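You operate a simulated robot arm through the tools that you are given. There is no shell and no other tool. Be economical: measure what you need, move in short steps, check, and stop when the job is done.

The job below is to be done with a simulated two-armed robot. You get a single attempt, and the scene is never put back.

Task
Set the acidity meter on the 7.0 cup, then the 4.0 cup.
Fine: dip the probe in the rinse cup between; leave it in the 4.0 cup.

The check looks at the end state, three seconds after you hand in, the way a careful person would. Anything else that was tipped, shoved, dropped, spilled or broken makes it a failure.

Robot
Two 7-joint arms with fingered hands on one trunk that stands fixed in place. Base frame: the origin is at the foot of the trunk, x ahead of it, y to its left, z up; the work surface is at about z = 0.876. Lengths are in m, angles in rad, forces in N, time in s.
The left shoulder is at [0.042, 0.174, 1.121], the right one opposite. With the tool pointing down near the work surface each hand reaches from about 0.3 to 0.72 m from the base axis, measured 20 degrees to its own side. Payload 3.8 kg a hand.
Tool frame (each hand has its own): the origin (TCP) lies between the finger pads and is the grasp point; the fingertips stand 0.026 m ahead of it; z points along the fingers, y is the line along which they close. Largest opening 0.132 m; the body of the gripper starts 0.073 m behind the TCP. The gripper is a hand of 3 fingers: y runs from the thumb to the fingers, the wrist lies at [0, 0, -0.224] in the tool frame, and closing takes about 1.5 s.
Orientation is that of the tool frame in the base frame, as [roll, pitch, yaw] about the fixed x, y, z axes, in that order (R = Rz(yaw) Ry(pitch) Rx(roll)). With the fingers straight down and closing along the base's y, the tool's x points along the base's -x, its y along +y and its z along -z.

Tools
- The arms move only by the tool play_rows. It takes "left_increments", "right_increments" or both (then of equal length, played together; a hand with none holds still); each is a list of rows, each a list of 6 numbers: the turn, a rotation vector about the base's x, y, z in rad, then the shift along the base's x, y, z in m. In form: [[wx, wy, wz, dx, dy, dz], ...]. A call has 1 to 12 rows; each row is the pose to reach, as a shift and turn from the pose commanded when the call began. "left_fingers" and "right_fingers" are, for a hand that has rows, the gripper command, from -1 (shut) to 1 (fully open), values between in proportion, set as the call begins (left out, the last holds). Rows are played at 5 a second. More than 0.05 m and 0.15 rad between two rows, or a gripper value outside its range, and nothing of the call is played. Where a pose cannot be reached the arm comes as near as it can. A force on the tool above 40 N (or 10 N above the force at the start of the call, whichever is more), or a blocked arm, ends the call early, and 0.2 s more pass. The fingers move at their own pace (about 0.108 m/s each) and stop on an object; they squeeze with about 28 N. The grip force told is the motor's: it shows also when the fingers shut on nothing. Time passes only in rows, and 0.2 s behind the last, so rows that repeat a pose let the fingers close. It gives the time, the measured TCP pose, the force on the tool (base axes), the opening and the grip force at its end, in the units of the frame above (readings bear some noise), with the torque about the TCP (base axes, N m) and any sound that the robot's microphone picked up.
- Cameras (640 x 400 px; columns grow to the right, rows downward): "scene" is now at [0.177, -0.0492, 1.0488]; the picture's right is [-0.53, -0.85, 0.00], its down [0.09, -0.06, -0.99] and it looks along [0.84, -0.53, 0.11] (base axes); focal length 214 px, centre (320, 200). "left" rides on the left gripper at [-0.062, 0.003, -0.092] in its tool frame; the picture's right is [-0.05, -1.00, 0.00], its down [0.83, -0.04, -0.55] and it looks along [0.55, -0.03, 0.83] (tool axes); focal length 230 px, centre (320, 200). "right" rides on the right gripper at [0.062, 0.003, -0.092] in its tool frame; the picture's right is [-0.05, 1.00, 0.00], its down [-0.83, -0.04, -0.56] and it looks along [-0.55, -0.03, 0.83] (tool axes); focal length 230 px, centre (320, 200). There is no depth. A picture from a camera that has moved, and an enlarged one, comes with that camera's place and axes in the base frame and with its lens.
- get_image(camera): a new picture of that camera. It takes no simulated time.
- slide_trunk(by): slides the trunk up (or, below 0, down) by that many m; the arms and the scene camera ride with it, the base frame stays. It gives what a move gives, with no picture.
- set_fingers(finger1, finger2, thumb_bend, hand): sets how far each is bent, from 0 (flat) to 1 (curled in); at 0.3 the hand is open as for a grip, at 0.7 the pads meet at the TCP. One left out holds its place. A second passes; each finger stops where it meets its share of the squeeze, and holds until it gets a number again. A gripper value or a shape takes the hand back. It gives what a move gives, with no picture; readings hold the bend of each and the force on the fingers (four entries, about 0 where the hand has none), thumb and palm.
- set_grasp(shape, hand): the hand has 3 fingers and takes this shape, open, in about a second: jaw (thumb against the fingers, like two jaws); tri (thumb and two fingers); tip (a fingertip pinch); poke (one finger out to press); point (the index stretched); flat (the hand flat); cup (the hand cupped); fist (a fist). The gripper value then closes the fingers along that shape, each until it touches; the sizes above hold for jaw. It gives what a move gives, with no picture.
- pan_tilt(pan, tilt): turns the head with the scene camera to pan (to the left, within 1.047 rad either way) and tilt (down, from -0.506 to 1.204), counted from straight ahead of the robot. It gives what a move gives.
- close_up(camera, box): a new picture of the part [left, top, right, bottom] of that camera's present view, enlarged. It takes no simulated time.
- sign_off(): hands the job in; it is judged then, once.

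Go step by step. Nothing tells you positions but the pictures and the camera data: compare them with the known pose of the tool, close in by small moves and look again before you grip or let go. The budget is 120 turns and 86 pictures, counting those below and the enlarged ones. Unless the task says otherwise, let go and move clear before handing in, and close with one line.

The tools are called after "Emit:" by a JSON object that holds its "method" and its "body". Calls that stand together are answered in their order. play_rows: Moves the arms, as the interface text tells. Its arguments: {"type":"object","properties":{"left_increments":{"type":"array"},"left_fingers":{"type":"number"},"right_increments":{"type":"array"},"right_fingers":{"type":"number"}},"required":[]} The other tools are called the same way: slide_trunk (by) slides the trunk up or down; set_grasp (shape, hand) gives the hand a shape; set_fingers (finger1, finger2, thumb_bend, hand) moves the fingers one by one; pan_tilt (pan, tilt) turns the head that bears the scene camera; get_image (camera) takes a picture; close_up (camera, box) takes an enlarged picture of a part of a camera's view; sign_off () hands the job in.

At the start:

```text
time_s: 0.0
left_ee_pos: [0.3695, -0.0408, 1.2227]
left_tcp_rot: [3.141, 0.0, -3.14]
left_contact_force: [0.1, -0.4, -0.2]
left_wrist_torque: [0.0, -0.02, -0.01]
left_width: 0.1321
left_grip_force: 0.1
left_shape: jaw
left_bend: [0.3, 0.3, 0.3]
left_finger forces: [0.1, 0.0, 0.0, 0.0, 0.1, 0.0]
right_ee_pos: [0.382, -0.4633, 1.2914]
right_tcp_rot: [3.141, 0.0, 3.141]
right_contact_force: [0.5, -0.6, 0.0]
right_wrist_torque: [0.0, 0.01, 0.03]
right_width: 0.132
right_grip_force: 0.1
right_shape: jaw
right_bend: [0.3, 0.3, 0.3]
right_finger forces: [0.1, 0.0, 0.1, 0.1, 0.0, 0.1]
trunk travel left (down, up): [-0.425, 0.057]
head pan, tilt: [-0.56, -0.106]
```

scene: 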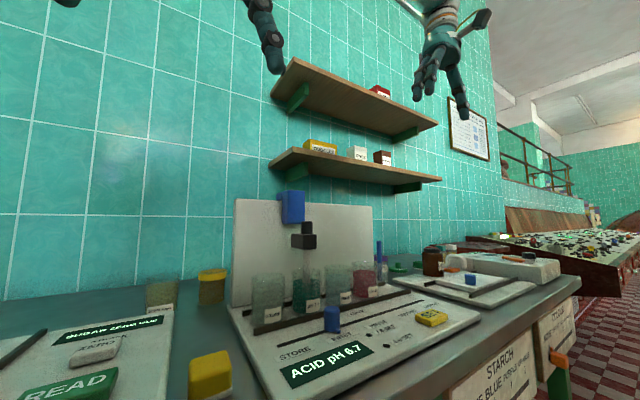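
right: 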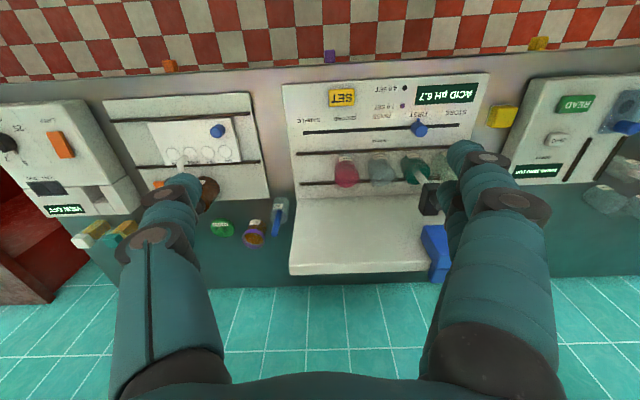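
left: 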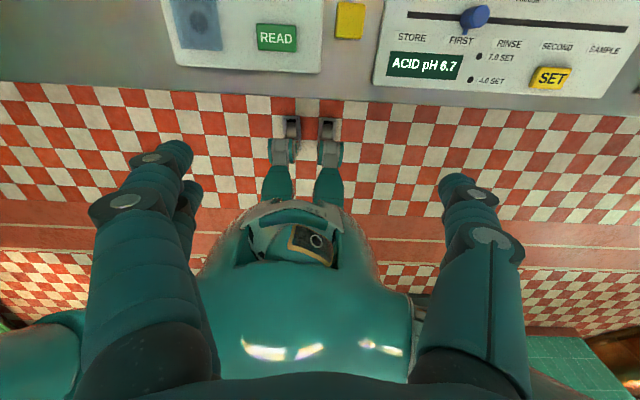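

I see the acidity meter with a blue slider (STORE/FIRST/RINSE/SECOND/SAMPLE), a yellow SET button, two lamps, and a carriage with a blue handle at the back. I'll look closer first.

Emit:
{"method": "close_up", "body": {"camera": "scene", "box": [220, 180, 480, 400]}}

Emit:
{"method": "close_up", "body": {"camera": "right", "box": [270, 60, 510, 290]}}

Emit:
{"method": "pan_tilt", "body": {"pan": -0.5, "tilt": 0.35}}

Emit:
{"method": "get_image", "body": {"camera": "scene"}}

```text
1.82 times, centred on (350, 290) of scene
camera zoom: at [0.177, -0.0492, 1.0488], right [-0.53, -0.85, 0.0], down [0.09, -0.06, -0.99], along [0.84, -0.53, 0.11], focal length 390 px, centre (266, 36)
```

zoom: 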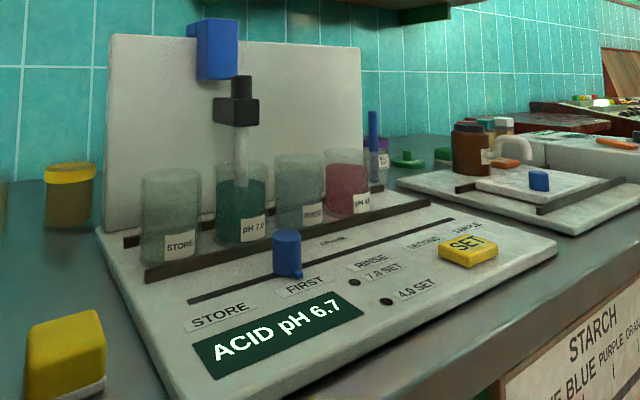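

```text
1.74 times, centred on (390, 175) of right
camera zoom: at [0.3202, -0.4611, 1.3843], right [0.05, 1.0, 0.0], down [0.83, -0.04, 0.56], along [0.55, -0.03, -0.83], focal length 400 px, centre (198, 244)
```

zoom: 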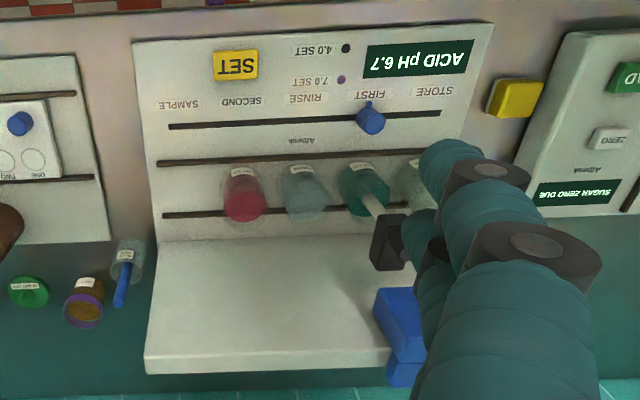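

```text
time_s: 0.9
left_ee_pos: [0.37, -0.04, 1.2219]
left_tcp_rot: [-3.141, 0.001, -3.139]
left_contact_force: [0.8, 0.2, -0.2]
left_wrist_torque: [-0.02, -0.02, 0.01]
left_width: 0.1317
left_grip_force: 0.1
left_shape: jaw
left_bend: [0.3, 0.3, 0.3]
left_finger forces: [0.0, 0.0, 0.1, 0.1, 0.0, 0.0]
right_ee_pos: [0.3816, -0.4636, 1.2913]
right_tcp_rot: [3.141, 0.001, -3.142]
right_contact_force: [-0.3, -0.1, 0.5]
right_wrist_torque: [0.04, 0.02, -0.02]
right_width: 0.1323
right_grip_force: 0.0
right_shape: jaw
right_bend: [0.3, 0.3, 0.3]
right_finger forces: [0.1, 0.1, 0.0, 0.0, 0.0, 0.0]
trunk travel left (down, up): [-0.425, 0.057]
head pan, tilt: [-0.499, 0.351]
```

```text
80 pictures are left
camera scene: at [0.1852, -0.0477, 1.0069], right [-0.48, -0.88, 0.0], down [-0.3, 0.16, -0.94], along [0.82, -0.45, -0.34], focal length 214 px, centre (320, 200)
```

scene: 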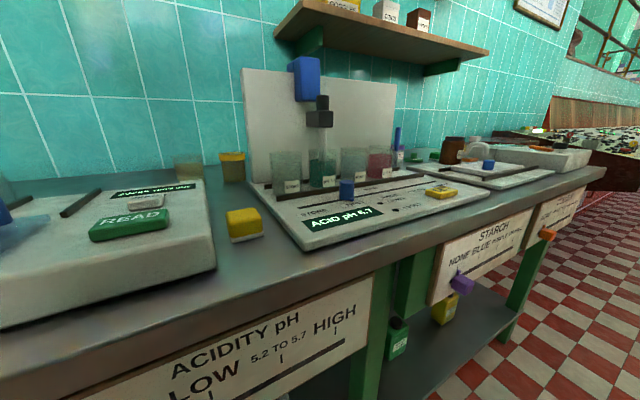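

The knob is at FIRST with the probe above or in the pH 7.0 cup, and a blue handle behind may be the probe lift. I'll zoom in on both.

Emit:
{"method": "close_up", "body": {"camera": "scene", "box": [260, 50, 360, 110]}}

Emit:
{"method": "close_up", "body": {"camera": "scene", "box": [260, 100, 410, 200]}}

Emit:
{"method": "close_up", "body": {"camera": "scene", "box": [290, 160, 480, 250]}}

```text
6.40 times, centred on (310, 80) of scene
camera zoom: at [0.1852, -0.0477, 1.0069], right [-0.48, -0.88, 0.0], down [-0.3, 0.16, -0.94], along [0.82, -0.45, -0.34], focal length 1373 px, centre (384, 968)
```

zoom: 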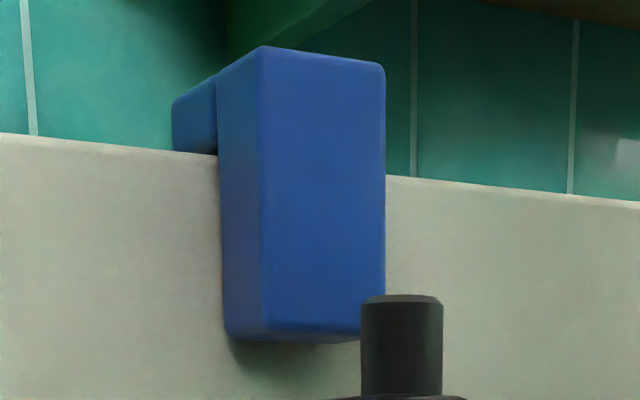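

```text
4.00 times, centred on (335, 150) of scene
camera zoom: at [0.1852, -0.0477, 1.0069], right [-0.48, -0.88, 0.0], down [-0.3, 0.16, -0.94], along [0.82, -0.45, -0.34], focal length 858 px, centre (260, 400)
```

zoom: 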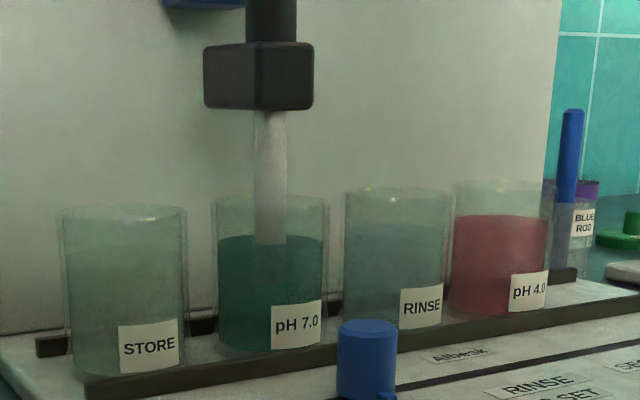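

```text
3.37 times, centred on (385, 205) of scene
camera zoom: at [0.1852, -0.0477, 1.0069], right [-0.48, -0.88, 0.0], down [-0.3, 0.16, -0.94], along [0.82, -0.45, -0.34], focal length 722 px, centre (101, 183)
```

zoom: 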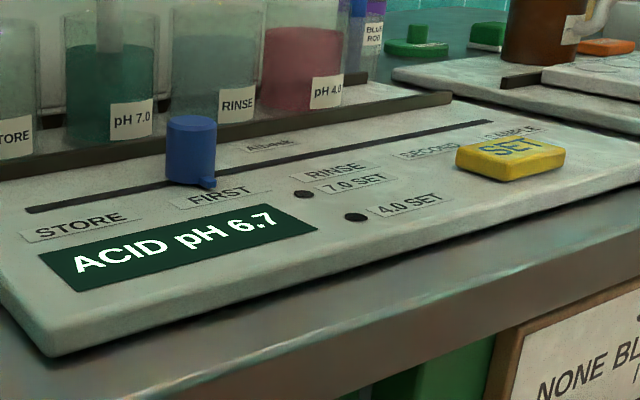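

The probe tip is submerged in the pH 7.0 cup and the display reads 6.7, so SET is pressed first. I take the button to be at about (0.404, -0.424, ~0.90). I'll shut the right hand and bring it above the button.

Emit:
{"method": "play_rows", "body": {"right_increments": [[0, 0, 0, 0.01, 0.02, -0.04], [0, 0, 0, 0.022, 0.04, -0.08], [0, 0, 0, 0.022, 0.04, -0.125], [0, 0, 0, 0.022, 0.04, -0.17], [0, 0, 0, 0.022, 0.04, -0.215], [0, 0, 0, 0.022, 0.04, -0.26], [0, 0, 0, 0.022, 0.04, -0.3], [0, 0, 0, 0.022, 0.04, -0.3]], "right_fingers": -1}}

Emit:
{"method": "get_image", "body": {"camera": "scene"}}

Emit:
{"method": "get_image", "body": {"camera": "right"}}

```text
time_s: 2.0
left_ee_pos: [0.3762, -0.0312, 1.218]
left_tcp_rot: [3.116, -0.002, -3.122]
left_contact_force: [-2.6, 25.2, -1.9]
left_wrist_torque: [-0.69, -0.01, -0.16]
left_width: 0.1316
left_grip_force: 0.0
left_shape: jaw
left_bend: [0.3, 0.3, 0.3]
left_finger forces: [0.0, 0.1, 0.0, 0.0, 0.0, 0.0]
right_ee_pos: [0.4048, -0.4241, 1.1218]
right_tcp_rot: [3.135, 0.005, 3.136]
right_contact_force: [-0.2, -0.5, 0.5]
right_wrist_torque: [0.0, 0.02, 0.03]
right_width: 0.0
right_grip_force: 28.0
right_shape: jaw
right_bend: [0.65, 0.65, 0.67]
right_finger forces: [0.0, 0.1, 0.0, 0.0, 0.0, 0.1]
trunk travel left (down, up): [-0.425, 0.057]
head pan, tilt: [-0.499, 0.351]
stopped in row 5 (left hand): the force on the tool passed its limit at 47 N (the readings are from after the stop); the commanded pose is now the measured one
```

```text
76 pictures are left
camera scene: at [0.1856, -0.0476, 1.0068], right [-0.48, -0.88, 0.0], down [-0.3, 0.16, -0.94], along [0.82, -0.45, -0.34], focal length 214 px, centre (320, 200)
```

scene: 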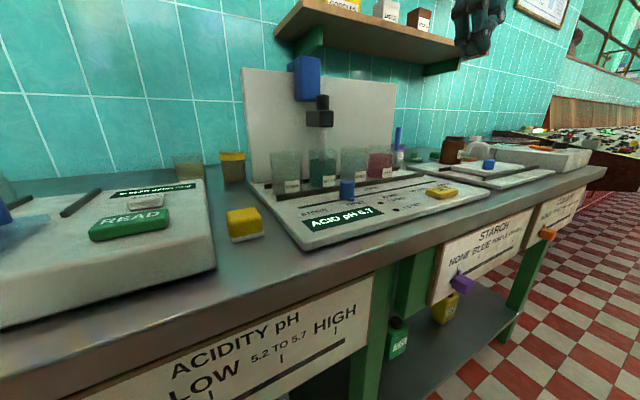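

```text
75 pictures are left
camera right: at [0.3422, -0.4215, 1.2149], right [0.06, 1.0, 0.0], down [0.83, -0.05, 0.56], along [0.56, -0.03, -0.83], focal length 230 px, centre (320, 200)
```

right: 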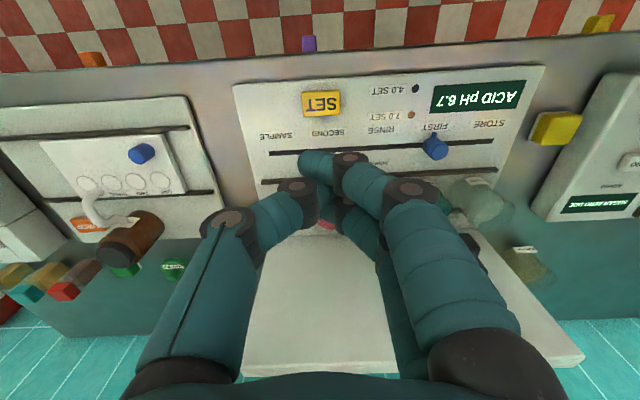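

The right arm brushed the left arm. I'll move the left arm off to its own side before continuing.

Emit:
{"method": "play_rows", "body": {"left_increments": [[0, 0, 0, 0, 0.04, 0], [0, 0, 0, 0, 0.08, 0], [0, 0, 0, 0, 0.12, 0], [0, 0, 0, 0, 0.16, 0], [0, 0, 0, 0, 0.2, 0], [0, 0, 0, 0, 0.24, 0], [0, 0, 0, 0, 0.28, 0], [0, 0, 0, 0, 0.28, 0]]}}

```text
time_s: 3.8
left_ee_pos: [0.3755, 0.247, 1.2176]
left_tcp_rot: [3.122, 0.0, -3.126]
left_contact_force: [1.3, -0.1, -0.9]
left_wrist_torque: [0.04, -0.01, 0.01]
left_width: 0.1319
left_grip_force: 0.1
left_shape: jaw
left_bend: [0.3, 0.3, 0.3]
left_finger forces: [0.0, 0.0, 0.1, 0.1, 0.1, 0.0]
right_ee_pos: [0.4048, -0.4242, 1.1215]
right_tcp_rot: [3.139, 0.004, 3.139]
right_contact_force: [-0.5, -0.1, 0.4]
right_wrist_torque: [0.01, 0.01, 0.02]
right_width: 0.0002
right_grip_force: 27.7
right_shape: jaw
right_bend: [0.65, 0.65, 0.67]
right_finger forces: [0.0, 0.0, 0.0, 0.0, 0.1, 0.0]
trunk travel left (down, up): [-0.425, 0.057]
head pan, tilt: [-0.499, 0.351]
```

The left arm is clear. Descending above SET (0.404, -0.422).

Emit:
{"method": "play_rows", "body": {"right_increments": [[0, 0, 0, 0, 0.001, -0.045], [0, 0, 0, 0, 0.001, -0.09], [0, 0, 0, 0, 0.001, -0.13], [0, 0, 0, 0, 0.001, -0.165], [0, 0, 0, 0, 0.001, -0.165]]}}

Emit:
{"method": "close_up", "body": {"camera": "scene", "box": [260, 100, 500, 250]}}

Emit:
{"method": "get_image", "body": {"camera": "right"}}

```text
time_s: 5.0
left_ee_pos: [0.3752, 0.2466, 1.2188]
left_tcp_rot: [3.122, 0.001, -3.123]
left_contact_force: [-0.4, 0.1, 0.3]
left_wrist_torque: [0.02, 0.01, 0.0]
left_width: 0.1317
left_grip_force: 0.1
left_shape: jaw
left_bend: [0.3, 0.3, 0.3]
left_finger forces: [0.0, 0.1, 0.0, 0.0, 0.0, 0.0]
right_ee_pos: [0.4046, -0.4218, 0.9576]
right_tcp_rot: [3.138, 0.006, 3.138]
right_contact_force: [0.5, 0.8, -0.2]
right_wrist_torque: [-0.01, 0.01, -0.01]
right_width: 0.0003
right_grip_force: 27.5
right_shape: jaw
right_bend: [0.65, 0.65, 0.67]
right_finger forces: [0.0, 0.0, 0.1, 0.0, 0.0, 0.0]
trunk travel left (down, up): [-0.425, 0.057]
head pan, tilt: [-0.499, 0.351]
```

```text
2.67 times, centred on (380, 175) of scene
camera zoom: at [0.1851, -0.0476, 1.0069], right [-0.48, -0.88, 0.0], down [-0.3, 0.16, -0.94], along [0.82, -0.45, -0.34], focal length 572 px, centre (160, 267)
```

zoom: 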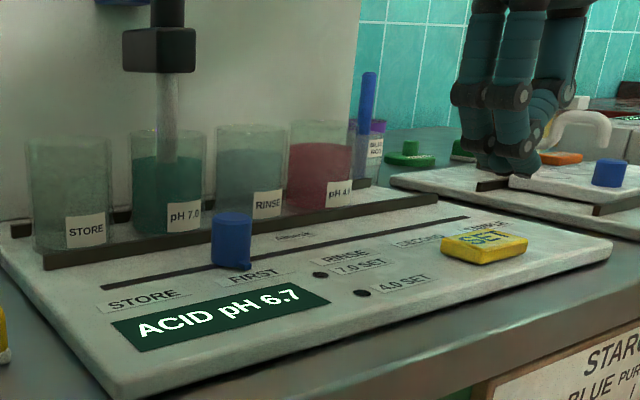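

```text
73 pictures are left
camera right: at [0.3425, -0.4189, 1.0508], right [0.06, 1.0, 0.0], down [0.83, -0.05, 0.56], along [0.56, -0.03, -0.83], focal length 230 px, centre (320, 200)
```

right: 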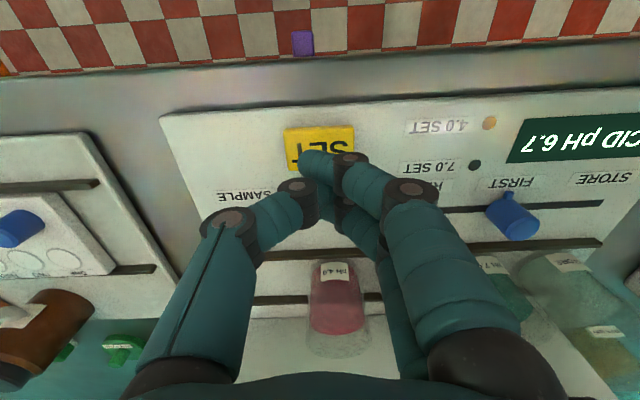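

Fingertips hang about 4 cm over SET. I'll press down slowly.

Emit:
{"method": "play_rows", "body": {"right_increments": [[0, 0, 0, 0, 0, -0.015], [0, 0, 0, 0, 0, -0.03], [0, 0, 0, 0, 0, -0.035], [0, 0, 0, 0, 0, -0.037]]}}

Emit:
{"method": "close_up", "body": {"camera": "scene", "box": [260, 100, 500, 250]}}

```text
time_s: 6.0
left_ee_pos: [0.3756, 0.2474, 1.219]
left_tcp_rot: [3.123, 0.001, -3.123]
left_contact_force: [-0.5, 0.2, 0.5]
left_wrist_torque: [0.01, -0.01, -0.04]
left_width: 0.1318
left_grip_force: 0.0
left_shape: jaw
left_bend: [0.3, 0.3, 0.3]
left_finger forces: [0.1, 0.0, 0.0, 0.0, 0.1, 0.1]
right_ee_pos: [0.4055, -0.4228, 0.9199]
right_tcp_rot: [3.137, 0.004, 3.139]
right_contact_force: [0.2, -0.4, 0.4]
right_wrist_torque: [0.01, 0.01, -0.02]
right_width: 0.0
right_grip_force: 27.4
right_shape: jaw
right_bend: [0.65, 0.65, 0.67]
right_finger forces: [0.0, 0.1, 0.0, 0.0, 0.0, 0.0]
trunk travel left (down, up): [-0.425, 0.057]
head pan, tilt: [-0.499, 0.351]
```

```text
2.67 times, centred on (380, 175) of scene
camera zoom: at [0.1852, -0.0477, 1.0068], right [-0.48, -0.88, 0.0], down [-0.3, 0.16, -0.94], along [0.82, -0.45, -0.34], focal length 572 px, centre (160, 267)
```

zoom: 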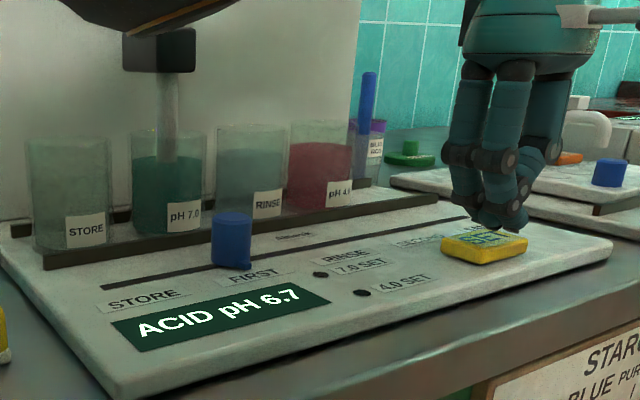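

Still above the button, slightly off to its far side; check with the wrist camera.

Emit:
{"method": "close_up", "body": {"camera": "right", "box": [240, 60, 440, 220]}}

```text
2.50 times, centred on (340, 140) of right
camera zoom: at [0.3429, -0.4199, 1.0139], right [0.06, 1.0, 0.0], down [0.83, -0.05, 0.56], along [0.56, -0.03, -0.83], focal length 575 px, centre (270, 350)
```

zoom: 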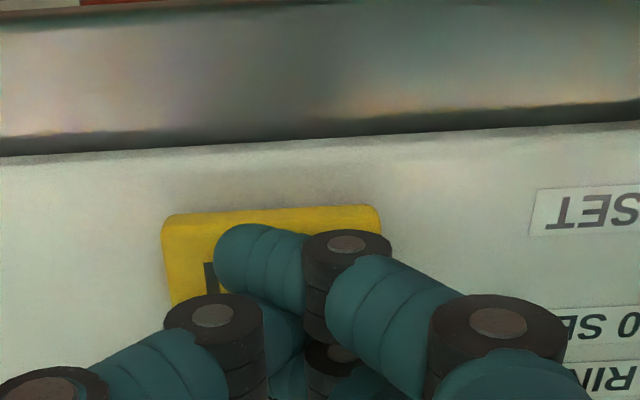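

The fingers are well over the button. Pressing further.

Emit:
{"method": "play_rows", "body": {"right_increments": [[0, 0, 0, -0.004, 0.002, -0.004], [0, 0, 0, -0.004, 0.002, -0.008], [0, 0, 0, -0.004, 0.002, -0.011], [0, 0, 0, -0.004, 0.002, -0.014], [0, 0, 0, -0.004, 0.002, -0.014]]}}

Emit:
{"method": "close_up", "body": {"camera": "scene", "box": [260, 100, 500, 250]}}

```text
time_s: 7.2
left_ee_pos: [0.3749, 0.248, 1.219]
left_tcp_rot: [3.122, 0.001, -3.123]
left_contact_force: [0.3, 0.5, -0.2]
left_wrist_torque: [-0.01, 0.01, 0.01]
left_width: 0.132
left_grip_force: 0.2
left_shape: jaw
left_bend: [0.3, 0.3, 0.3]
left_finger forces: [0.0, 0.0, 0.0, 0.0, 0.0, 0.0]
right_ee_pos: [0.4005, -0.4216, 0.9074]
right_tcp_rot: [3.14, 0.007, 3.14]
right_contact_force: [0.4, -1.7, 11.4]
right_wrist_torque: [-0.03, 0.0, -0.02]
right_width: 0.0
right_grip_force: 28.5
right_shape: jaw
right_bend: [0.65, 0.65, 0.67]
right_finger forces: [0.0, 0.0, 0.0, 0.0, 0.0, 0.1]
trunk travel left (down, up): [-0.425, 0.057]
head pan, tilt: [-0.499, 0.351]
heard: click
```

```text
2.67 times, centred on (380, 175) of scene
camera zoom: at [0.1848, -0.0473, 1.0071], right [-0.48, -0.88, 0.0], down [-0.3, 0.16, -0.94], along [0.82, -0.45, -0.34], focal length 572 px, centre (160, 267)
```

zoom: 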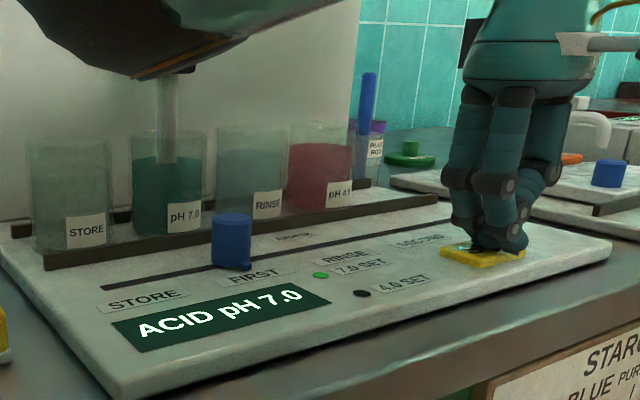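

The pH 7.0 lamp is lit and the display reads 7.0. I'll lift the hand and inspect how the probe raises.

Emit:
{"method": "play_rows", "body": {"right_increments": [[0, 0, 0, 0, 0, 0.03], [0, 0, 0, 0, 0, 0.07], [0, 0, 0, 0, 0, 0.11], [0, 0, 0, 0, 0, 0.15], [0, 0, 0, 0, 0, 0.19], [0, 0, 0, 0, 0, 0.23], [0, 0, 0, 0, 0, 0.23]]}}

Emit:
{"method": "get_image", "body": {"camera": "scene"}}

Emit:
{"method": "get_image", "body": {"camera": "right"}}

```text
time_s: 8.8
left_ee_pos: [0.3759, 0.2465, 1.218]
left_tcp_rot: [3.122, -0.002, -3.123]
left_contact_force: [-0.6, 0.2, -0.4]
left_wrist_torque: [0.04, 0.03, -0.04]
left_width: 0.1318
left_grip_force: 0.0
left_shape: jaw
left_bend: [0.3, 0.3, 0.3]
left_finger forces: [0.0, 0.1, 0.0, 0.0, 0.0, 0.0]
right_ee_pos: [0.3989, -0.4199, 1.1342]
right_tcp_rot: [3.138, 0.003, 3.138]
right_contact_force: [-0.3, -0.5, 1.1]
right_wrist_torque: [0.01, 0.0, -0.03]
right_width: 0.0
right_grip_force: 27.8
right_shape: jaw
right_bend: [0.65, 0.65, 0.67]
right_finger forces: [0.1, 0.0, 0.0, 0.0, 0.0, 0.0]
trunk travel left (down, up): [-0.425, 0.057]
head pan, tilt: [-0.499, 0.351]
```

```text
69 pictures are left
camera scene: at [0.1856, -0.0478, 1.0067], right [-0.48, -0.88, 0.0], down [-0.3, 0.16, -0.94], along [0.82, -0.45, -0.34], focal length 214 px, centre (320, 200)
```

scene: 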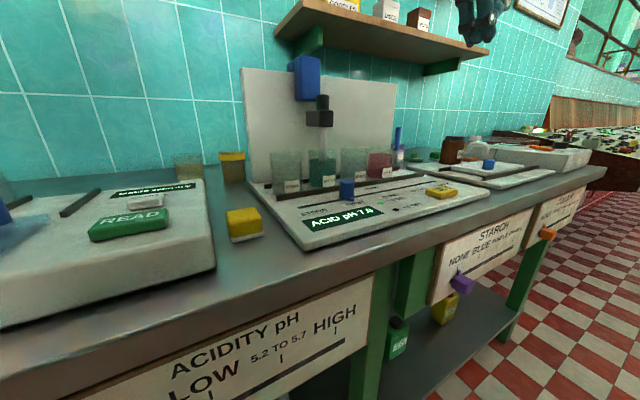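

```text
68 pictures are left
camera right: at [0.3372, -0.4177, 1.228], right [0.05, 1.0, 0.0], down [0.83, -0.05, 0.56], along [0.56, -0.03, -0.83], focal length 230 px, centre (320, 200)
```

right: 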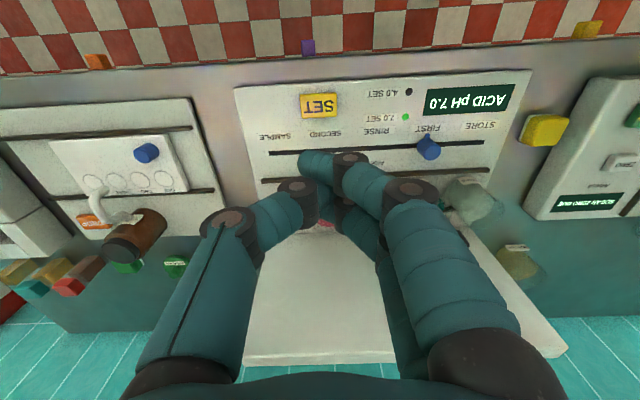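

The mechanism isn't clear yet. I'll swing the left hand round so its camera looks at the probe carriage from the left side.

Emit:
{"method": "play_rows", "body": {"left_increments": [[0, 0, 0.14, 0.015, -0.01, 0.0], [0, 0, 0.28, 0.03, -0.02, 0.0], [0, 0, 0.42, 0.045, -0.03, 0.0], [0, 0, 0.56, 0.06, -0.04, 0.0], [0, 0, 0.7, 0.075, -0.05, 0.0], [0, 0, 0.84, 0.09, -0.06, 0.0], [0, 0, 0.98, 0.105, -0.07, 0.0], [0, 0, 1.12, 0.12, -0.08, 0.0], [0, 0, 1.26, 0.135, -0.09, 0.0], [0, 0, 1.4, 0.15, -0.1, 0.0], [0, 0, 1.54, 0.16, -0.11, 0.0], [0, 0, 1.54, 0.16, -0.12, 0.0]]}}

Emit:
{"method": "get_image", "body": {"camera": "left"}}

```text
time_s: 11.4
left_ee_pos: [0.535, 0.1261, 1.2194]
left_tcp_rot: [3.122, -0.001, -1.583]
left_contact_force: [0.2, 0.0, 0.4]
left_wrist_torque: [0.04, 0.0, 0.01]
left_width: 0.1317
left_grip_force: 0.0
left_shape: jaw
left_bend: [0.3, 0.3, 0.3]
left_finger forces: [0.0, 0.1, 0.0, 0.0, 0.0, 0.0]
right_ee_pos: [0.3988, -0.4206, 1.135]
right_tcp_rot: [3.139, 0.007, 3.138]
right_contact_force: [-0.3, -0.2, 0.4]
right_wrist_torque: [-0.05, 0.02, -0.02]
right_width: 0.0
right_grip_force: 27.8
right_shape: jaw
right_bend: [0.65, 0.65, 0.67]
right_finger forces: [0.0, 0.0, 0.0, 0.0, 0.0, 0.1]
trunk travel left (down, up): [-0.425, 0.057]
head pan, tilt: [-0.499, 0.351]
```

```text
67 pictures are left
camera left: at [0.5331, 0.1885, 1.3112], right [1.0, 0.04, -0.02], down [0.04, -0.83, 0.55], along [0.01, -0.55, -0.83], focal length 230 px, centre (320, 200)
```

left: 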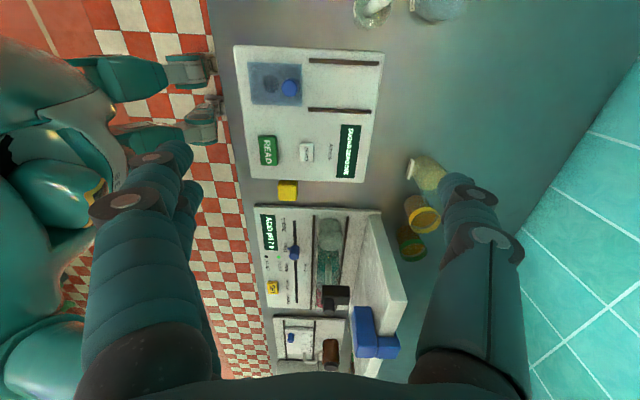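

Emit:
{"method": "play_rows", "body": {"left_increments": [[-0.14, 0, 0, 0, 0, 0], [-0.28, 0, 0, 0, 0, 0], [-0.42, 0, 0, 0, 0, 0], [-0.56, 0, 0, 0, 0, 0]]}}

Emit:
{"method": "close_up", "body": {"camera": "left", "box": [220, 40, 460, 240]}}

```text
time_s: 12.4
left_ee_pos: [0.535, 0.1269, 1.2191]
left_tcp_rot: [3.132, -0.561, -1.586]
left_contact_force: [0.3, 0.2, -0.2]
left_wrist_torque: [0.01, -0.01, 0.01]
left_width: 0.1318
left_grip_force: 0.1
left_shape: jaw
left_bend: [0.3, 0.3, 0.3]
left_finger forces: [0.1, 0.0, 0.0, 0.0, 0.0, 0.0]
right_ee_pos: [0.3989, -0.4198, 1.1354]
right_tcp_rot: [3.14, 0.005, 3.136]
right_contact_force: [-0.2, 0.3, -0.7]
right_wrist_torque: [-0.01, 0.01, -0.01]
right_width: 0.0
right_grip_force: 27.6
right_shape: jaw
right_bend: [0.65, 0.65, 0.67]
right_finger forces: [0.0, 0.0, 0.1, 0.0, 0.1, 0.0]
trunk travel left (down, up): [-0.425, 0.057]
head pan, tilt: [-0.499, 0.351]
```

```text
2.00 times, centred on (340, 140) of left
camera zoom: at [0.5341, 0.2287, 1.2639], right [1.0, 0.02, -0.04], down [0.04, -0.41, 0.91], along [0.01, -0.91, -0.41], focal length 460 px, centre (280, 320)
```

zoom: 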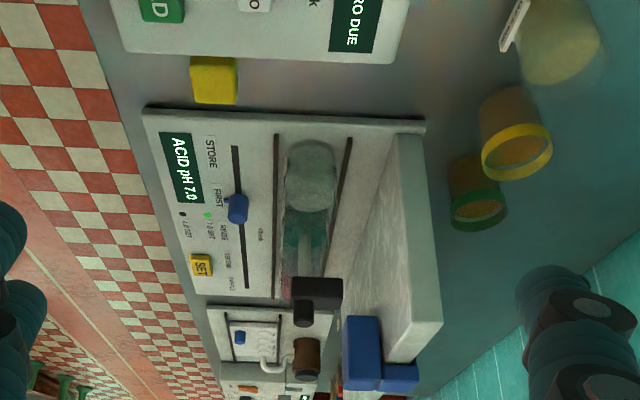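

The blue handle is hooked over the top of the back panel, in line with the probe, which looks like a lift handle. Before reaching there I'll tilt the right hand to see the handle and the shelf clearance.

Emit:
{"method": "play_rows", "body": {"right_increments": [[0, -0.14, 0, -0.01, 0, 0.02], [0, -0.28, 0, -0.02, 0, 0.04], [0, -0.42, 0, -0.03, 0, 0.05], [0, -0.56, 0, -0.04, 0, 0.05], [0, -0.7, 0, -0.04, 0, 0.05], [0, -0.7, 0, -0.04, 0, 0.05]], "right_fingers": 1}}

Emit:
{"method": "get_image", "body": {"camera": "right"}}

```text
time_s: 13.8
left_ee_pos: [0.534, 0.1264, 1.2181]
left_tcp_rot: [3.132, -0.561, -1.587]
left_contact_force: [0.3, -0.1, -0.1]
left_wrist_torque: [-0.02, 0.03, 0.06]
left_width: 0.1319
left_grip_force: 0.1
left_shape: jaw
left_bend: [0.3, 0.3, 0.3]
left_finger forces: [0.0, 0.1, 0.0, 0.0, 0.0, 0.1]
right_ee_pos: [0.3614, -0.4196, 1.1856]
right_tcp_rot: [3.136, 0.707, 3.137]
right_contact_force: [0.6, -0.7, -0.3]
right_wrist_torque: [-0.01, 0.0, -0.01]
right_width: 0.1322
right_grip_force: 0.1
right_shape: jaw
right_bend: [0.3, 0.3, 0.3]
right_finger forces: [0.1, 0.0, 0.0, 0.0, 0.0, 0.0]
trunk travel left (down, up): [-0.425, 0.057]
head pan, tilt: [-0.499, 0.351]
```

```text
65 pictures are left
camera right: at [0.2537, -0.4167, 1.2172], right [0.04, 1.0, 0.04], down [0.27, -0.05, 0.96], along [0.96, -0.03, -0.27], focal length 230 px, centre (320, 200)
```

right: 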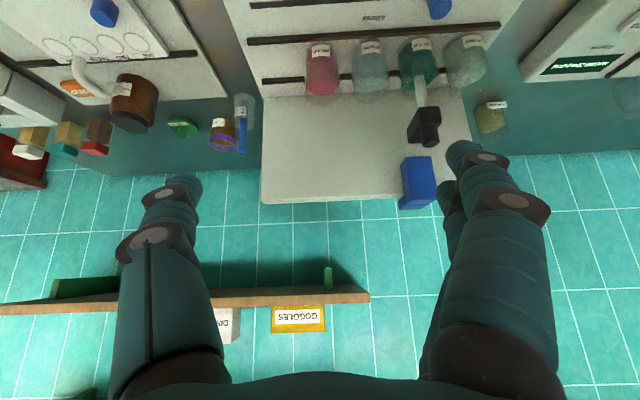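

Now clear: the shelf is far back (x≈0.96), and the handle is at about (0.63, -0.263, 1.05–1.13). Keeping the hand tilted with fingers open, I'll go to a pre-grasp point in front of and above it.

Emit:
{"method": "play_rows", "body": {"right_increments": [[0, 0, 0, 0.025, 0.025, 0.01], [0, 0, 0, 0.055, 0.05, 0.01], [0, 0, 0, 0.085, 0.08, 0.01], [0, 0, 0, 0.115, 0.105, 0.005], [0, 0, 0, 0.145, 0.13, 0.0], [0, 0, 0, 0.17, 0.157, -0.005], [0, 0, 0, 0.17, 0.157, -0.005]], "right_fingers": 1}}

Emit:
{"method": "get_image", "body": {"camera": "right"}}

Emit:
{"method": "get_image", "body": {"camera": "scene"}}

Emit:
{"method": "close_up", "body": {"camera": "left", "box": [220, 40, 460, 240]}}

```text
time_s: 15.4
left_ee_pos: [0.5363, 0.1249, 1.2194]
left_tcp_rot: [3.13, -0.561, -1.589]
left_contact_force: [0.3, -0.5, -0.1]
left_wrist_torque: [-0.01, 0.03, -0.01]
left_width: 0.1318
left_grip_force: 0.1
left_shape: jaw
left_bend: [0.3, 0.3, 0.3]
left_finger forces: [0.1, 0.0, 0.1, 0.1, 0.0, 0.1]
right_ee_pos: [0.5287, -0.2622, 1.1835]
right_tcp_rot: [3.138, 0.707, 3.138]
right_contact_force: [-0.3, 0.2, 0.0]
right_wrist_torque: [-0.01, 0.03, -0.06]
right_width: 0.132
right_grip_force: 0.1
right_shape: jaw
right_bend: [0.3, 0.3, 0.3]
right_finger forces: [0.0, 0.0, 0.0, 0.0, 0.0, 0.0]
trunk travel left (down, up): [-0.425, 0.057]
head pan, tilt: [-0.499, 0.351]
```

```text
64 pictures are left
camera right: at [0.4223, -0.2602, 1.2142], right [0.04, 1.0, 0.04], down [0.27, -0.05, 0.96], along [0.96, -0.03, -0.27], focal length 230 px, centre (320, 200)
```

right: 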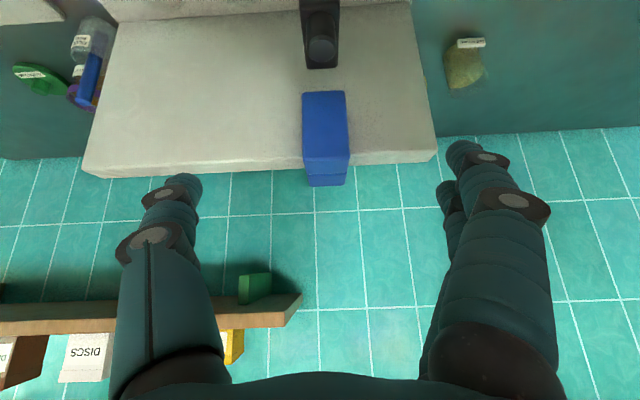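

```text
63 pictures are left
camera scene: at [0.1851, -0.0479, 1.0069], right [-0.48, -0.88, 0.0], down [-0.3, 0.16, -0.94], along [0.82, -0.45, -0.34], focal length 214 px, centre (320, 200)
```

scene: 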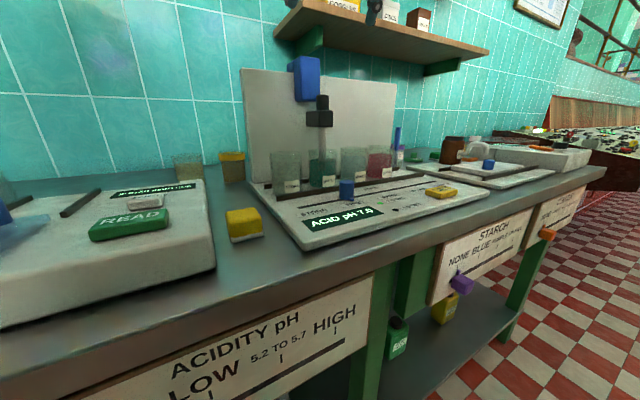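

```text
2.00 times, centred on (340, 140) of left
camera zoom: at [0.5337, 0.2278, 1.2645], right [1.0, 0.02, -0.04], down [0.04, -0.41, 0.91], along [0.01, -0.91, -0.41], focal length 460 px, centre (280, 320)
```

zoom: 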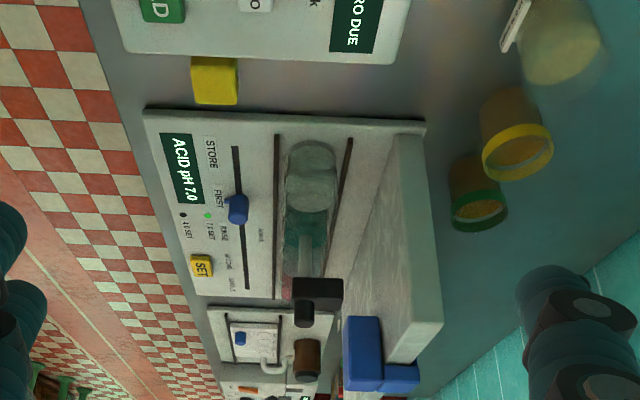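

Hand is lined up with the handle (y≈-0.262, x≈0.607–0.647). Approaching, then closing.

Emit:
{"method": "play_rows", "body": {"right_increments": [[0, 0, 0, 0.025, 0, -0.027], [0, 0, 0, 0.05, 0, -0.053], [0, 0, 0, 0.065, 0, -0.068], [0, 0, 0, 0.076, 0, -0.08], [0, 0, 0, 0.076, 0, -0.08]], "right_fingers": 1}}

Emit:
{"method": "get_image", "body": {"camera": "right"}}

Emit:
{"method": "close_up", "body": {"camera": "scene", "box": [240, 10, 440, 135]}}

```text
time_s: 16.6
left_ee_pos: [0.5354, 0.1258, 1.2191]
left_tcp_rot: [3.131, -0.559, -1.588]
left_contact_force: [0.5, -0.4, 0.1]
left_wrist_torque: [0.03, 0.0, -0.01]
left_width: 0.1319
left_grip_force: 0.0
left_shape: jaw
left_bend: [0.3, 0.3, 0.3]
left_finger forces: [0.1, 0.0, 0.1, 0.0, 0.1, 0.0]
right_ee_pos: [0.6059, -0.2634, 1.1014]
right_tcp_rot: [3.137, 0.705, 3.138]
right_contact_force: [0.0, 0.1, -0.1]
right_wrist_torque: [0.03, -0.02, 0.0]
right_width: 0.1317
right_grip_force: 0.1
right_shape: jaw
right_bend: [0.3, 0.3, 0.3]
right_finger forces: [0.0, 0.1, 0.0, 0.0, 0.0, 0.0]
trunk travel left (down, up): [-0.425, 0.057]
head pan, tilt: [-0.499, 0.351]
```

```text
61 pictures are left
camera right: at [0.4995, -0.2604, 1.1322], right [0.04, 1.0, 0.04], down [0.27, -0.05, 0.96], along [0.96, -0.03, -0.27], focal length 230 px, centre (320, 200)
```

right: 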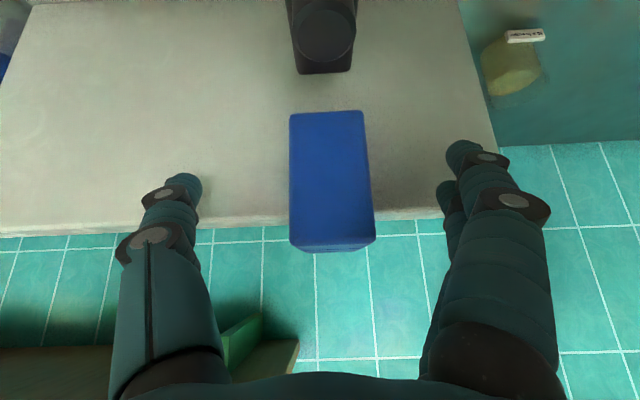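

```text
3.20 times, centred on (340, 72) of scene
camera zoom: at [0.1851, -0.0476, 1.0069], right [-0.48, -0.88, 0.0], down [-0.3, 0.16, -0.94], along [0.82, -0.45, -0.34], focal length 686 px, centre (256, 608)
```

zoom: 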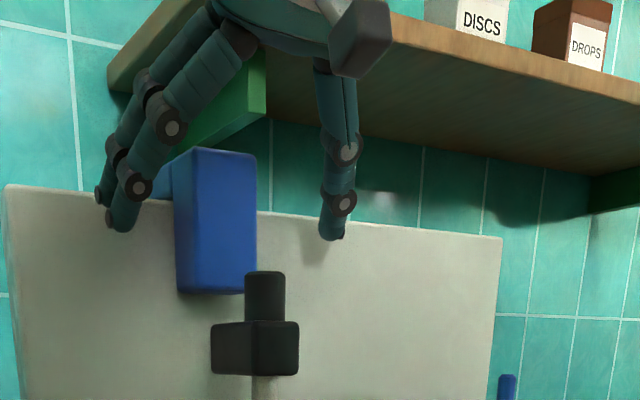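

Fingers straddle the handle. Closing with arm still.

Emit:
{"method": "play_rows", "body": {"right_increments": [[0, 0, 0, 0, 0, 0], [0, 0, 0, 0, 0, 0], [0, 0, 0, 0, 0, 0], [0, 0, 0, 0, 0, 0], [0, 0, 0, 0, 0, 0], [0, 0, 0, 0, 0, 0]], "right_fingers": -1}}

Emit:
{"method": "close_up", "body": {"camera": "scene", "box": [240, 10, 440, 135]}}

```text
time_s: 18.0
left_ee_pos: [0.5348, 0.1258, 1.2182]
left_tcp_rot: [3.13, -0.56, -1.587]
left_contact_force: [0.4, -0.6, 0.6]
left_wrist_torque: [-0.01, 0.02, -0.01]
left_width: 0.1316
left_grip_force: 0.1
left_shape: jaw
left_bend: [0.3, 0.3, 0.3]
left_finger forces: [0.0, 0.0, 0.0, 0.0, 0.1, 0.1]
right_ee_pos: [0.6054, -0.2635, 1.1011]
right_tcp_rot: [3.136, 0.705, 3.137]
right_contact_force: [-1.1, -0.3, -1.5]
right_wrist_torque: [0.0, 0.09, 0.2]
right_width: 0.0378
right_grip_force: 27.7
right_shape: jaw
right_bend: [0.74, 0.74, 0.7]
right_finger forces: [12.4, 12.5, 0.0, 0.0, 25.1, 0.0]
trunk travel left (down, up): [-0.425, 0.057]
head pan, tilt: [-0.499, 0.351]
```

```text
3.20 times, centred on (340, 72) of scene
camera zoom: at [0.1852, -0.0477, 1.0068], right [-0.48, -0.88, 0.0], down [-0.3, 0.16, -0.94], along [0.82, -0.45, -0.34], focal length 686 px, centre (256, 608)
```

zoom: 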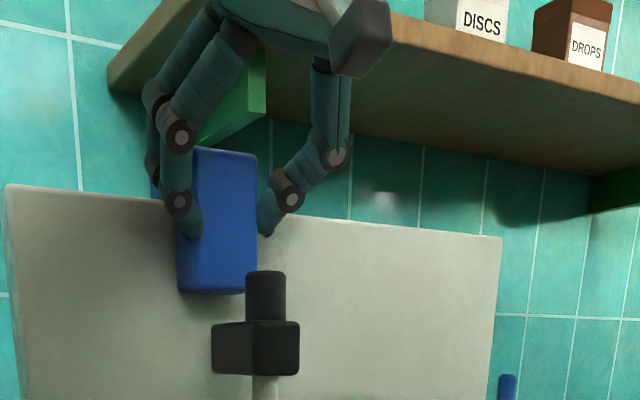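

Gripped firmly (3.8 cm wide). I'll try a gentle 1.5 cm lift and see whether the probe follows.

Emit:
{"method": "play_rows", "body": {"right_increments": [[0, 0, 0, 0, 0, 0.004], [0, 0, 0, 0, 0, 0.008], [0, 0, 0, 0, 0, 0.012], [0, 0, 0, 0, 0, 0.015], [0, 0, 0, 0, 0, 0.015]]}}

Emit:
{"method": "close_up", "body": {"camera": "scene", "box": [230, 10, 430, 210]}}

```text
time_s: 19.2
left_ee_pos: [0.5368, 0.1249, 1.2175]
left_tcp_rot: [3.13, -0.559, -1.585]
left_contact_force: [0.1, -0.6, 0.0]
left_wrist_torque: [0.02, -0.01, 0.0]
left_width: 0.1319
left_grip_force: 0.1
left_shape: jaw
left_bend: [0.3, 0.3, 0.3]
left_finger forces: [0.0, 0.0, 0.0, 0.1, 0.0, 0.0]
right_ee_pos: [0.6077, -0.2645, 1.1071]
right_tcp_rot: [3.13, 0.685, 3.132]
right_contact_force: [-8.7, 2.1, -36.2]
right_wrist_torque: [-0.22, 0.6, 0.35]
right_width: 0.0364
right_grip_force: 27.8
right_shape: jaw
right_bend: [0.74, 0.73, 0.7]
right_finger forces: [15.6, 12.1, 0.0, 0.0, 22.7, 0.0]
trunk travel left (down, up): [-0.425, 0.057]
head pan, tilt: [-0.499, 0.351]
```

```text
2.00 times, centred on (330, 110) of scene
camera zoom: at [0.1866, -0.0485, 1.0063], right [-0.48, -0.88, 0.0], down [-0.3, 0.17, -0.94], along [0.82, -0.45, -0.35], focal length 429 px, centre (300, 380)
```

zoom: 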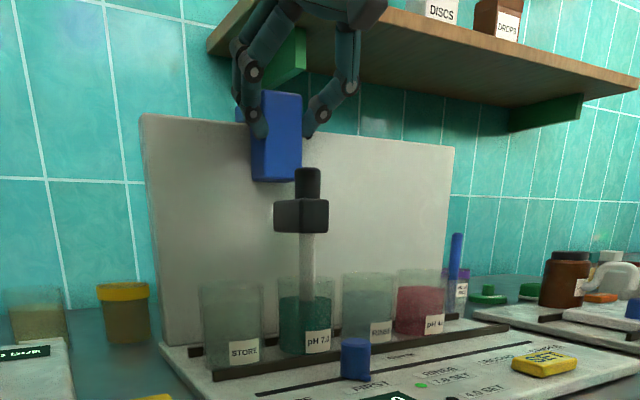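

The handle resists lifting (36 N), so it isn't a vertical lift. I'll go back to neutral and try a small sideways nudge (probe still has slack in its cup).

Emit:
{"method": "play_rows", "body": {"right_increments": [[0, 0, 0, -0.001, 0, -0.005], [0, 0.02, 0, -0.002, 0.001, -0.01], [0, 0.02, 0, -0.002, 0.001, -0.013], [0, 0.02, 0, -0.002, 0.001, -0.013]]}}

Emit:
{"method": "play_rows", "body": {"right_increments": [[0, 0, 0, 0, -0.003, 0], [0, 0, 0, 0, -0.006, 0], [0, 0, 0, 0, -0.008, 0], [0, 0, 0, 0, -0.008, 0]]}}

Emit:
{"method": "close_up", "body": {"camera": "scene", "box": [230, 10, 430, 210]}}

```text
time_s: 20.2
left_ee_pos: [0.5362, 0.1254, 1.2194]
left_tcp_rot: [3.131, -0.56, -1.589]
left_contact_force: [-0.3, -0.5, -0.5]
left_wrist_torque: [0.03, -0.01, 0.01]
left_width: 0.132
left_grip_force: 0.1
left_shape: jaw
left_bend: [0.3, 0.3, 0.3]
left_finger forces: [0.1, 0.0, 0.0, 0.1, 0.1, 0.0]
right_ee_pos: [0.6063, -0.2624, 1.1055]
right_tcp_rot: [3.139, 0.69, 3.14]
right_contact_force: [2.6, 0.1, -1.8]
right_wrist_torque: [0.04, 0.03, 0.21]
right_width: 0.0364
right_grip_force: 28.1
right_shape: jaw
right_bend: [0.74, 0.73, 0.7]
right_finger forces: [13.3, 12.2, 0.0, 0.0, 25.7, 0.1]
trunk travel left (down, up): [-0.425, 0.057]
head pan, tilt: [-0.499, 0.351]
```

```text
time_s: 21.2
left_ee_pos: [0.5347, 0.1266, 1.2193]
left_tcp_rot: [3.131, -0.559, -1.588]
left_contact_force: [-0.8, -0.9, -0.2]
left_wrist_torque: [0.03, 0.02, 0.0]
left_width: 0.1318
left_grip_force: 0.1
left_shape: jaw
left_bend: [0.3, 0.3, 0.3]
left_finger forces: [0.1, 0.0, 0.0, 0.0, 0.0, 0.1]
right_ee_pos: [0.605, -0.2698, 1.1048]
right_tcp_rot: [3.139, 0.691, 3.14]
right_contact_force: [9.1, 1.1, 14.6]
right_wrist_torque: [0.13, -0.27, 0.21]
right_width: 0.0363
right_grip_force: 27.8
right_shape: jaw
right_bend: [0.74, 0.73, 0.7]
right_finger forces: [11.7, 13.4, 0.0, 0.1, 26.0, 0.0]
trunk travel left (down, up): [-0.425, 0.057]
head pan, tilt: [-0.499, 0.351]
```

```text
2.00 times, centred on (330, 110) of scene
camera zoom: at [0.1853, -0.0472, 1.0071], right [-0.48, -0.88, 0.0], down [-0.3, 0.16, -0.94], along [0.82, -0.45, -0.34], focal length 429 px, centre (300, 380)
```

zoom: 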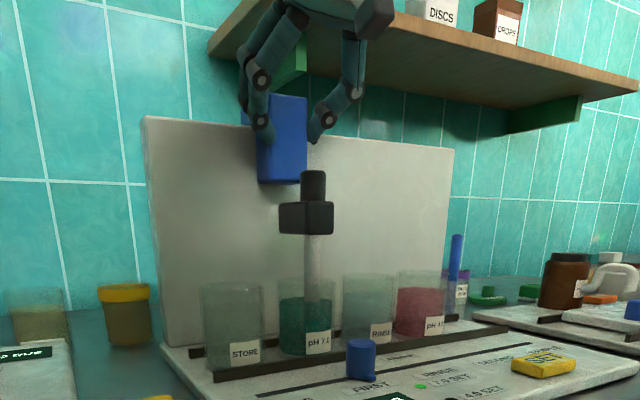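

The handle slides sideways, carrying probe and knob together. Now how the probe raises: I'll recentre it, and look closely at the block/handle junction from the left camera.

Emit:
{"method": "play_rows", "body": {"right_increments": [[0, 0, 0, 0, 0.004, -0.001], [0, 0, 0, 0.001, 0.008, -0.002], [0, 0, 0, 0.001, 0.008, -0.002]]}}

Emit:
{"method": "close_up", "body": {"camera": "left", "box": [310, 130, 420, 240]}}

Emit:
{"method": "close_up", "body": {"camera": "scene", "box": [280, 50, 360, 120]}}

```text
time_s: 22.0
left_ee_pos: [0.534, 0.1273, 1.2197]
left_tcp_rot: [3.132, -0.561, -1.589]
left_contact_force: [-0.4, -0.4, 0.6]
left_wrist_torque: [0.03, 0.03, 0.01]
left_width: 0.1318
left_grip_force: 0.0
left_shape: jaw
left_bend: [0.3, 0.3, 0.3]
left_finger forces: [0.0, 0.0, 0.1, 0.1, 0.0, 0.1]
right_ee_pos: [0.6049, -0.2622, 1.1041]
right_tcp_rot: [3.138, 0.692, 3.139]
right_contact_force: [8.4, -1.6, 24.7]
right_wrist_torque: [0.01, -0.34, 0.46]
right_width: 0.0363
right_grip_force: 28.1
right_shape: jaw
right_bend: [0.75, 0.73, 0.7]
right_finger forces: [16.0, 14.3, 0.0, 0.0, 28.2, 0.0]
trunk travel left (down, up): [-0.425, 0.057]
head pan, tilt: [-0.499, 0.351]
```

```text
3.64 times, centred on (365, 185) of left
camera zoom: at [0.5328, 0.2288, 1.2649], right [1.0, 0.02, -0.04], down [0.04, -0.41, 0.91], along [0.01, -0.91, -0.41], focal length 837 px, centre (156, 254)
```

zoom: 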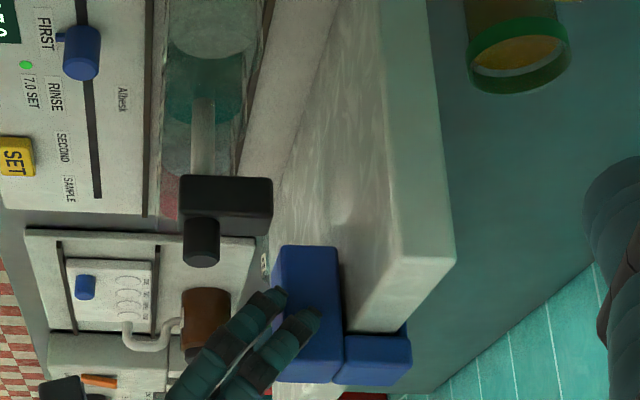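

```text
5.71 times, centred on (320, 85) of scene
camera zoom: at [0.1845, -0.0471, 1.0072], right [-0.48, -0.88, 0.0], down [-0.3, 0.16, -0.94], along [0.82, -0.45, -0.34], focal length 1226 px, centre (320, 857)
```

zoom: 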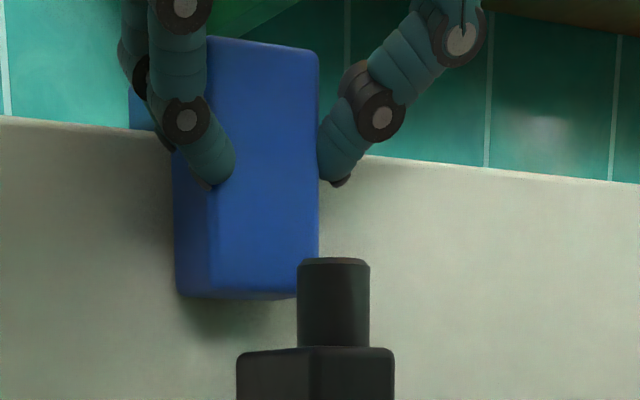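

The handle is stiff both up and down now. While I still hold it, a tiny pull toward the robot will show whether it hinges forward.

Emit:
{"method": "play_rows", "body": {"right_increments": [[0, 0, 0, -0.001, 0, 0.003], [0, 0, 0, -0.005, 0, 0.003], [0, 0, 0, -0.009, 0, 0.003], [0, 0, 0, -0.012, 0, 0.003], [0, 0, 0, -0.012, 0, 0.003]]}}

Emit:
{"method": "close_up", "body": {"camera": "left", "box": [310, 130, 420, 240]}}

```text
time_s: 23.2
left_ee_pos: [0.5365, 0.126, 1.2175]
left_tcp_rot: [3.129, -0.56, -1.585]
left_contact_force: [0.2, 0.7, 0.3]
left_wrist_torque: [0.02, 0.01, 0.0]
left_width: 0.1317
left_grip_force: 0.0
left_shape: jaw
left_bend: [0.3, 0.3, 0.3]
left_finger forces: [0.0, 0.1, 0.0, 0.0, 0.1, 0.0]
right_ee_pos: [0.5939, -0.2625, 1.0987]
right_tcp_rot: [3.133, 0.675, 3.134]
right_contact_force: [4.7, -0.4, -5.0]
right_wrist_torque: [-0.11, 0.06, -0.27]
right_width: 0.0297
right_grip_force: 27.8
right_shape: jaw
right_bend: [0.78, 0.73, 0.71]
right_finger forces: [0.0, 14.3, 0.1, 0.1, 15.1, 0.1]
trunk travel left (down, up): [-0.425, 0.057]
head pan, tilt: [-0.499, 0.351]
```

```text
3.64 times, centred on (365, 185) of left
camera zoom: at [0.5351, 0.2277, 1.2632], right [1.0, 0.02, -0.04], down [0.04, -0.41, 0.91], along [0.0, -0.91, -0.41], focal length 837 px, centre (156, 254)
```

zoom: 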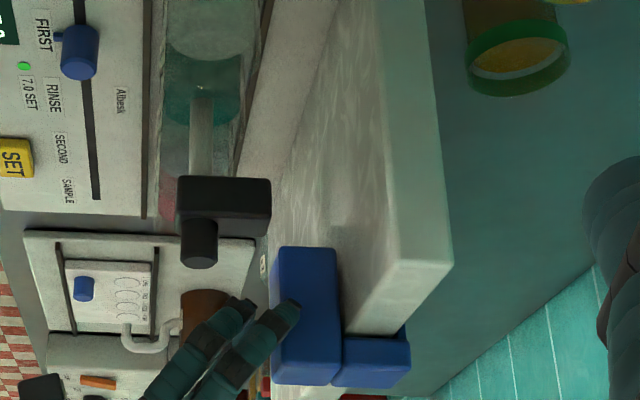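

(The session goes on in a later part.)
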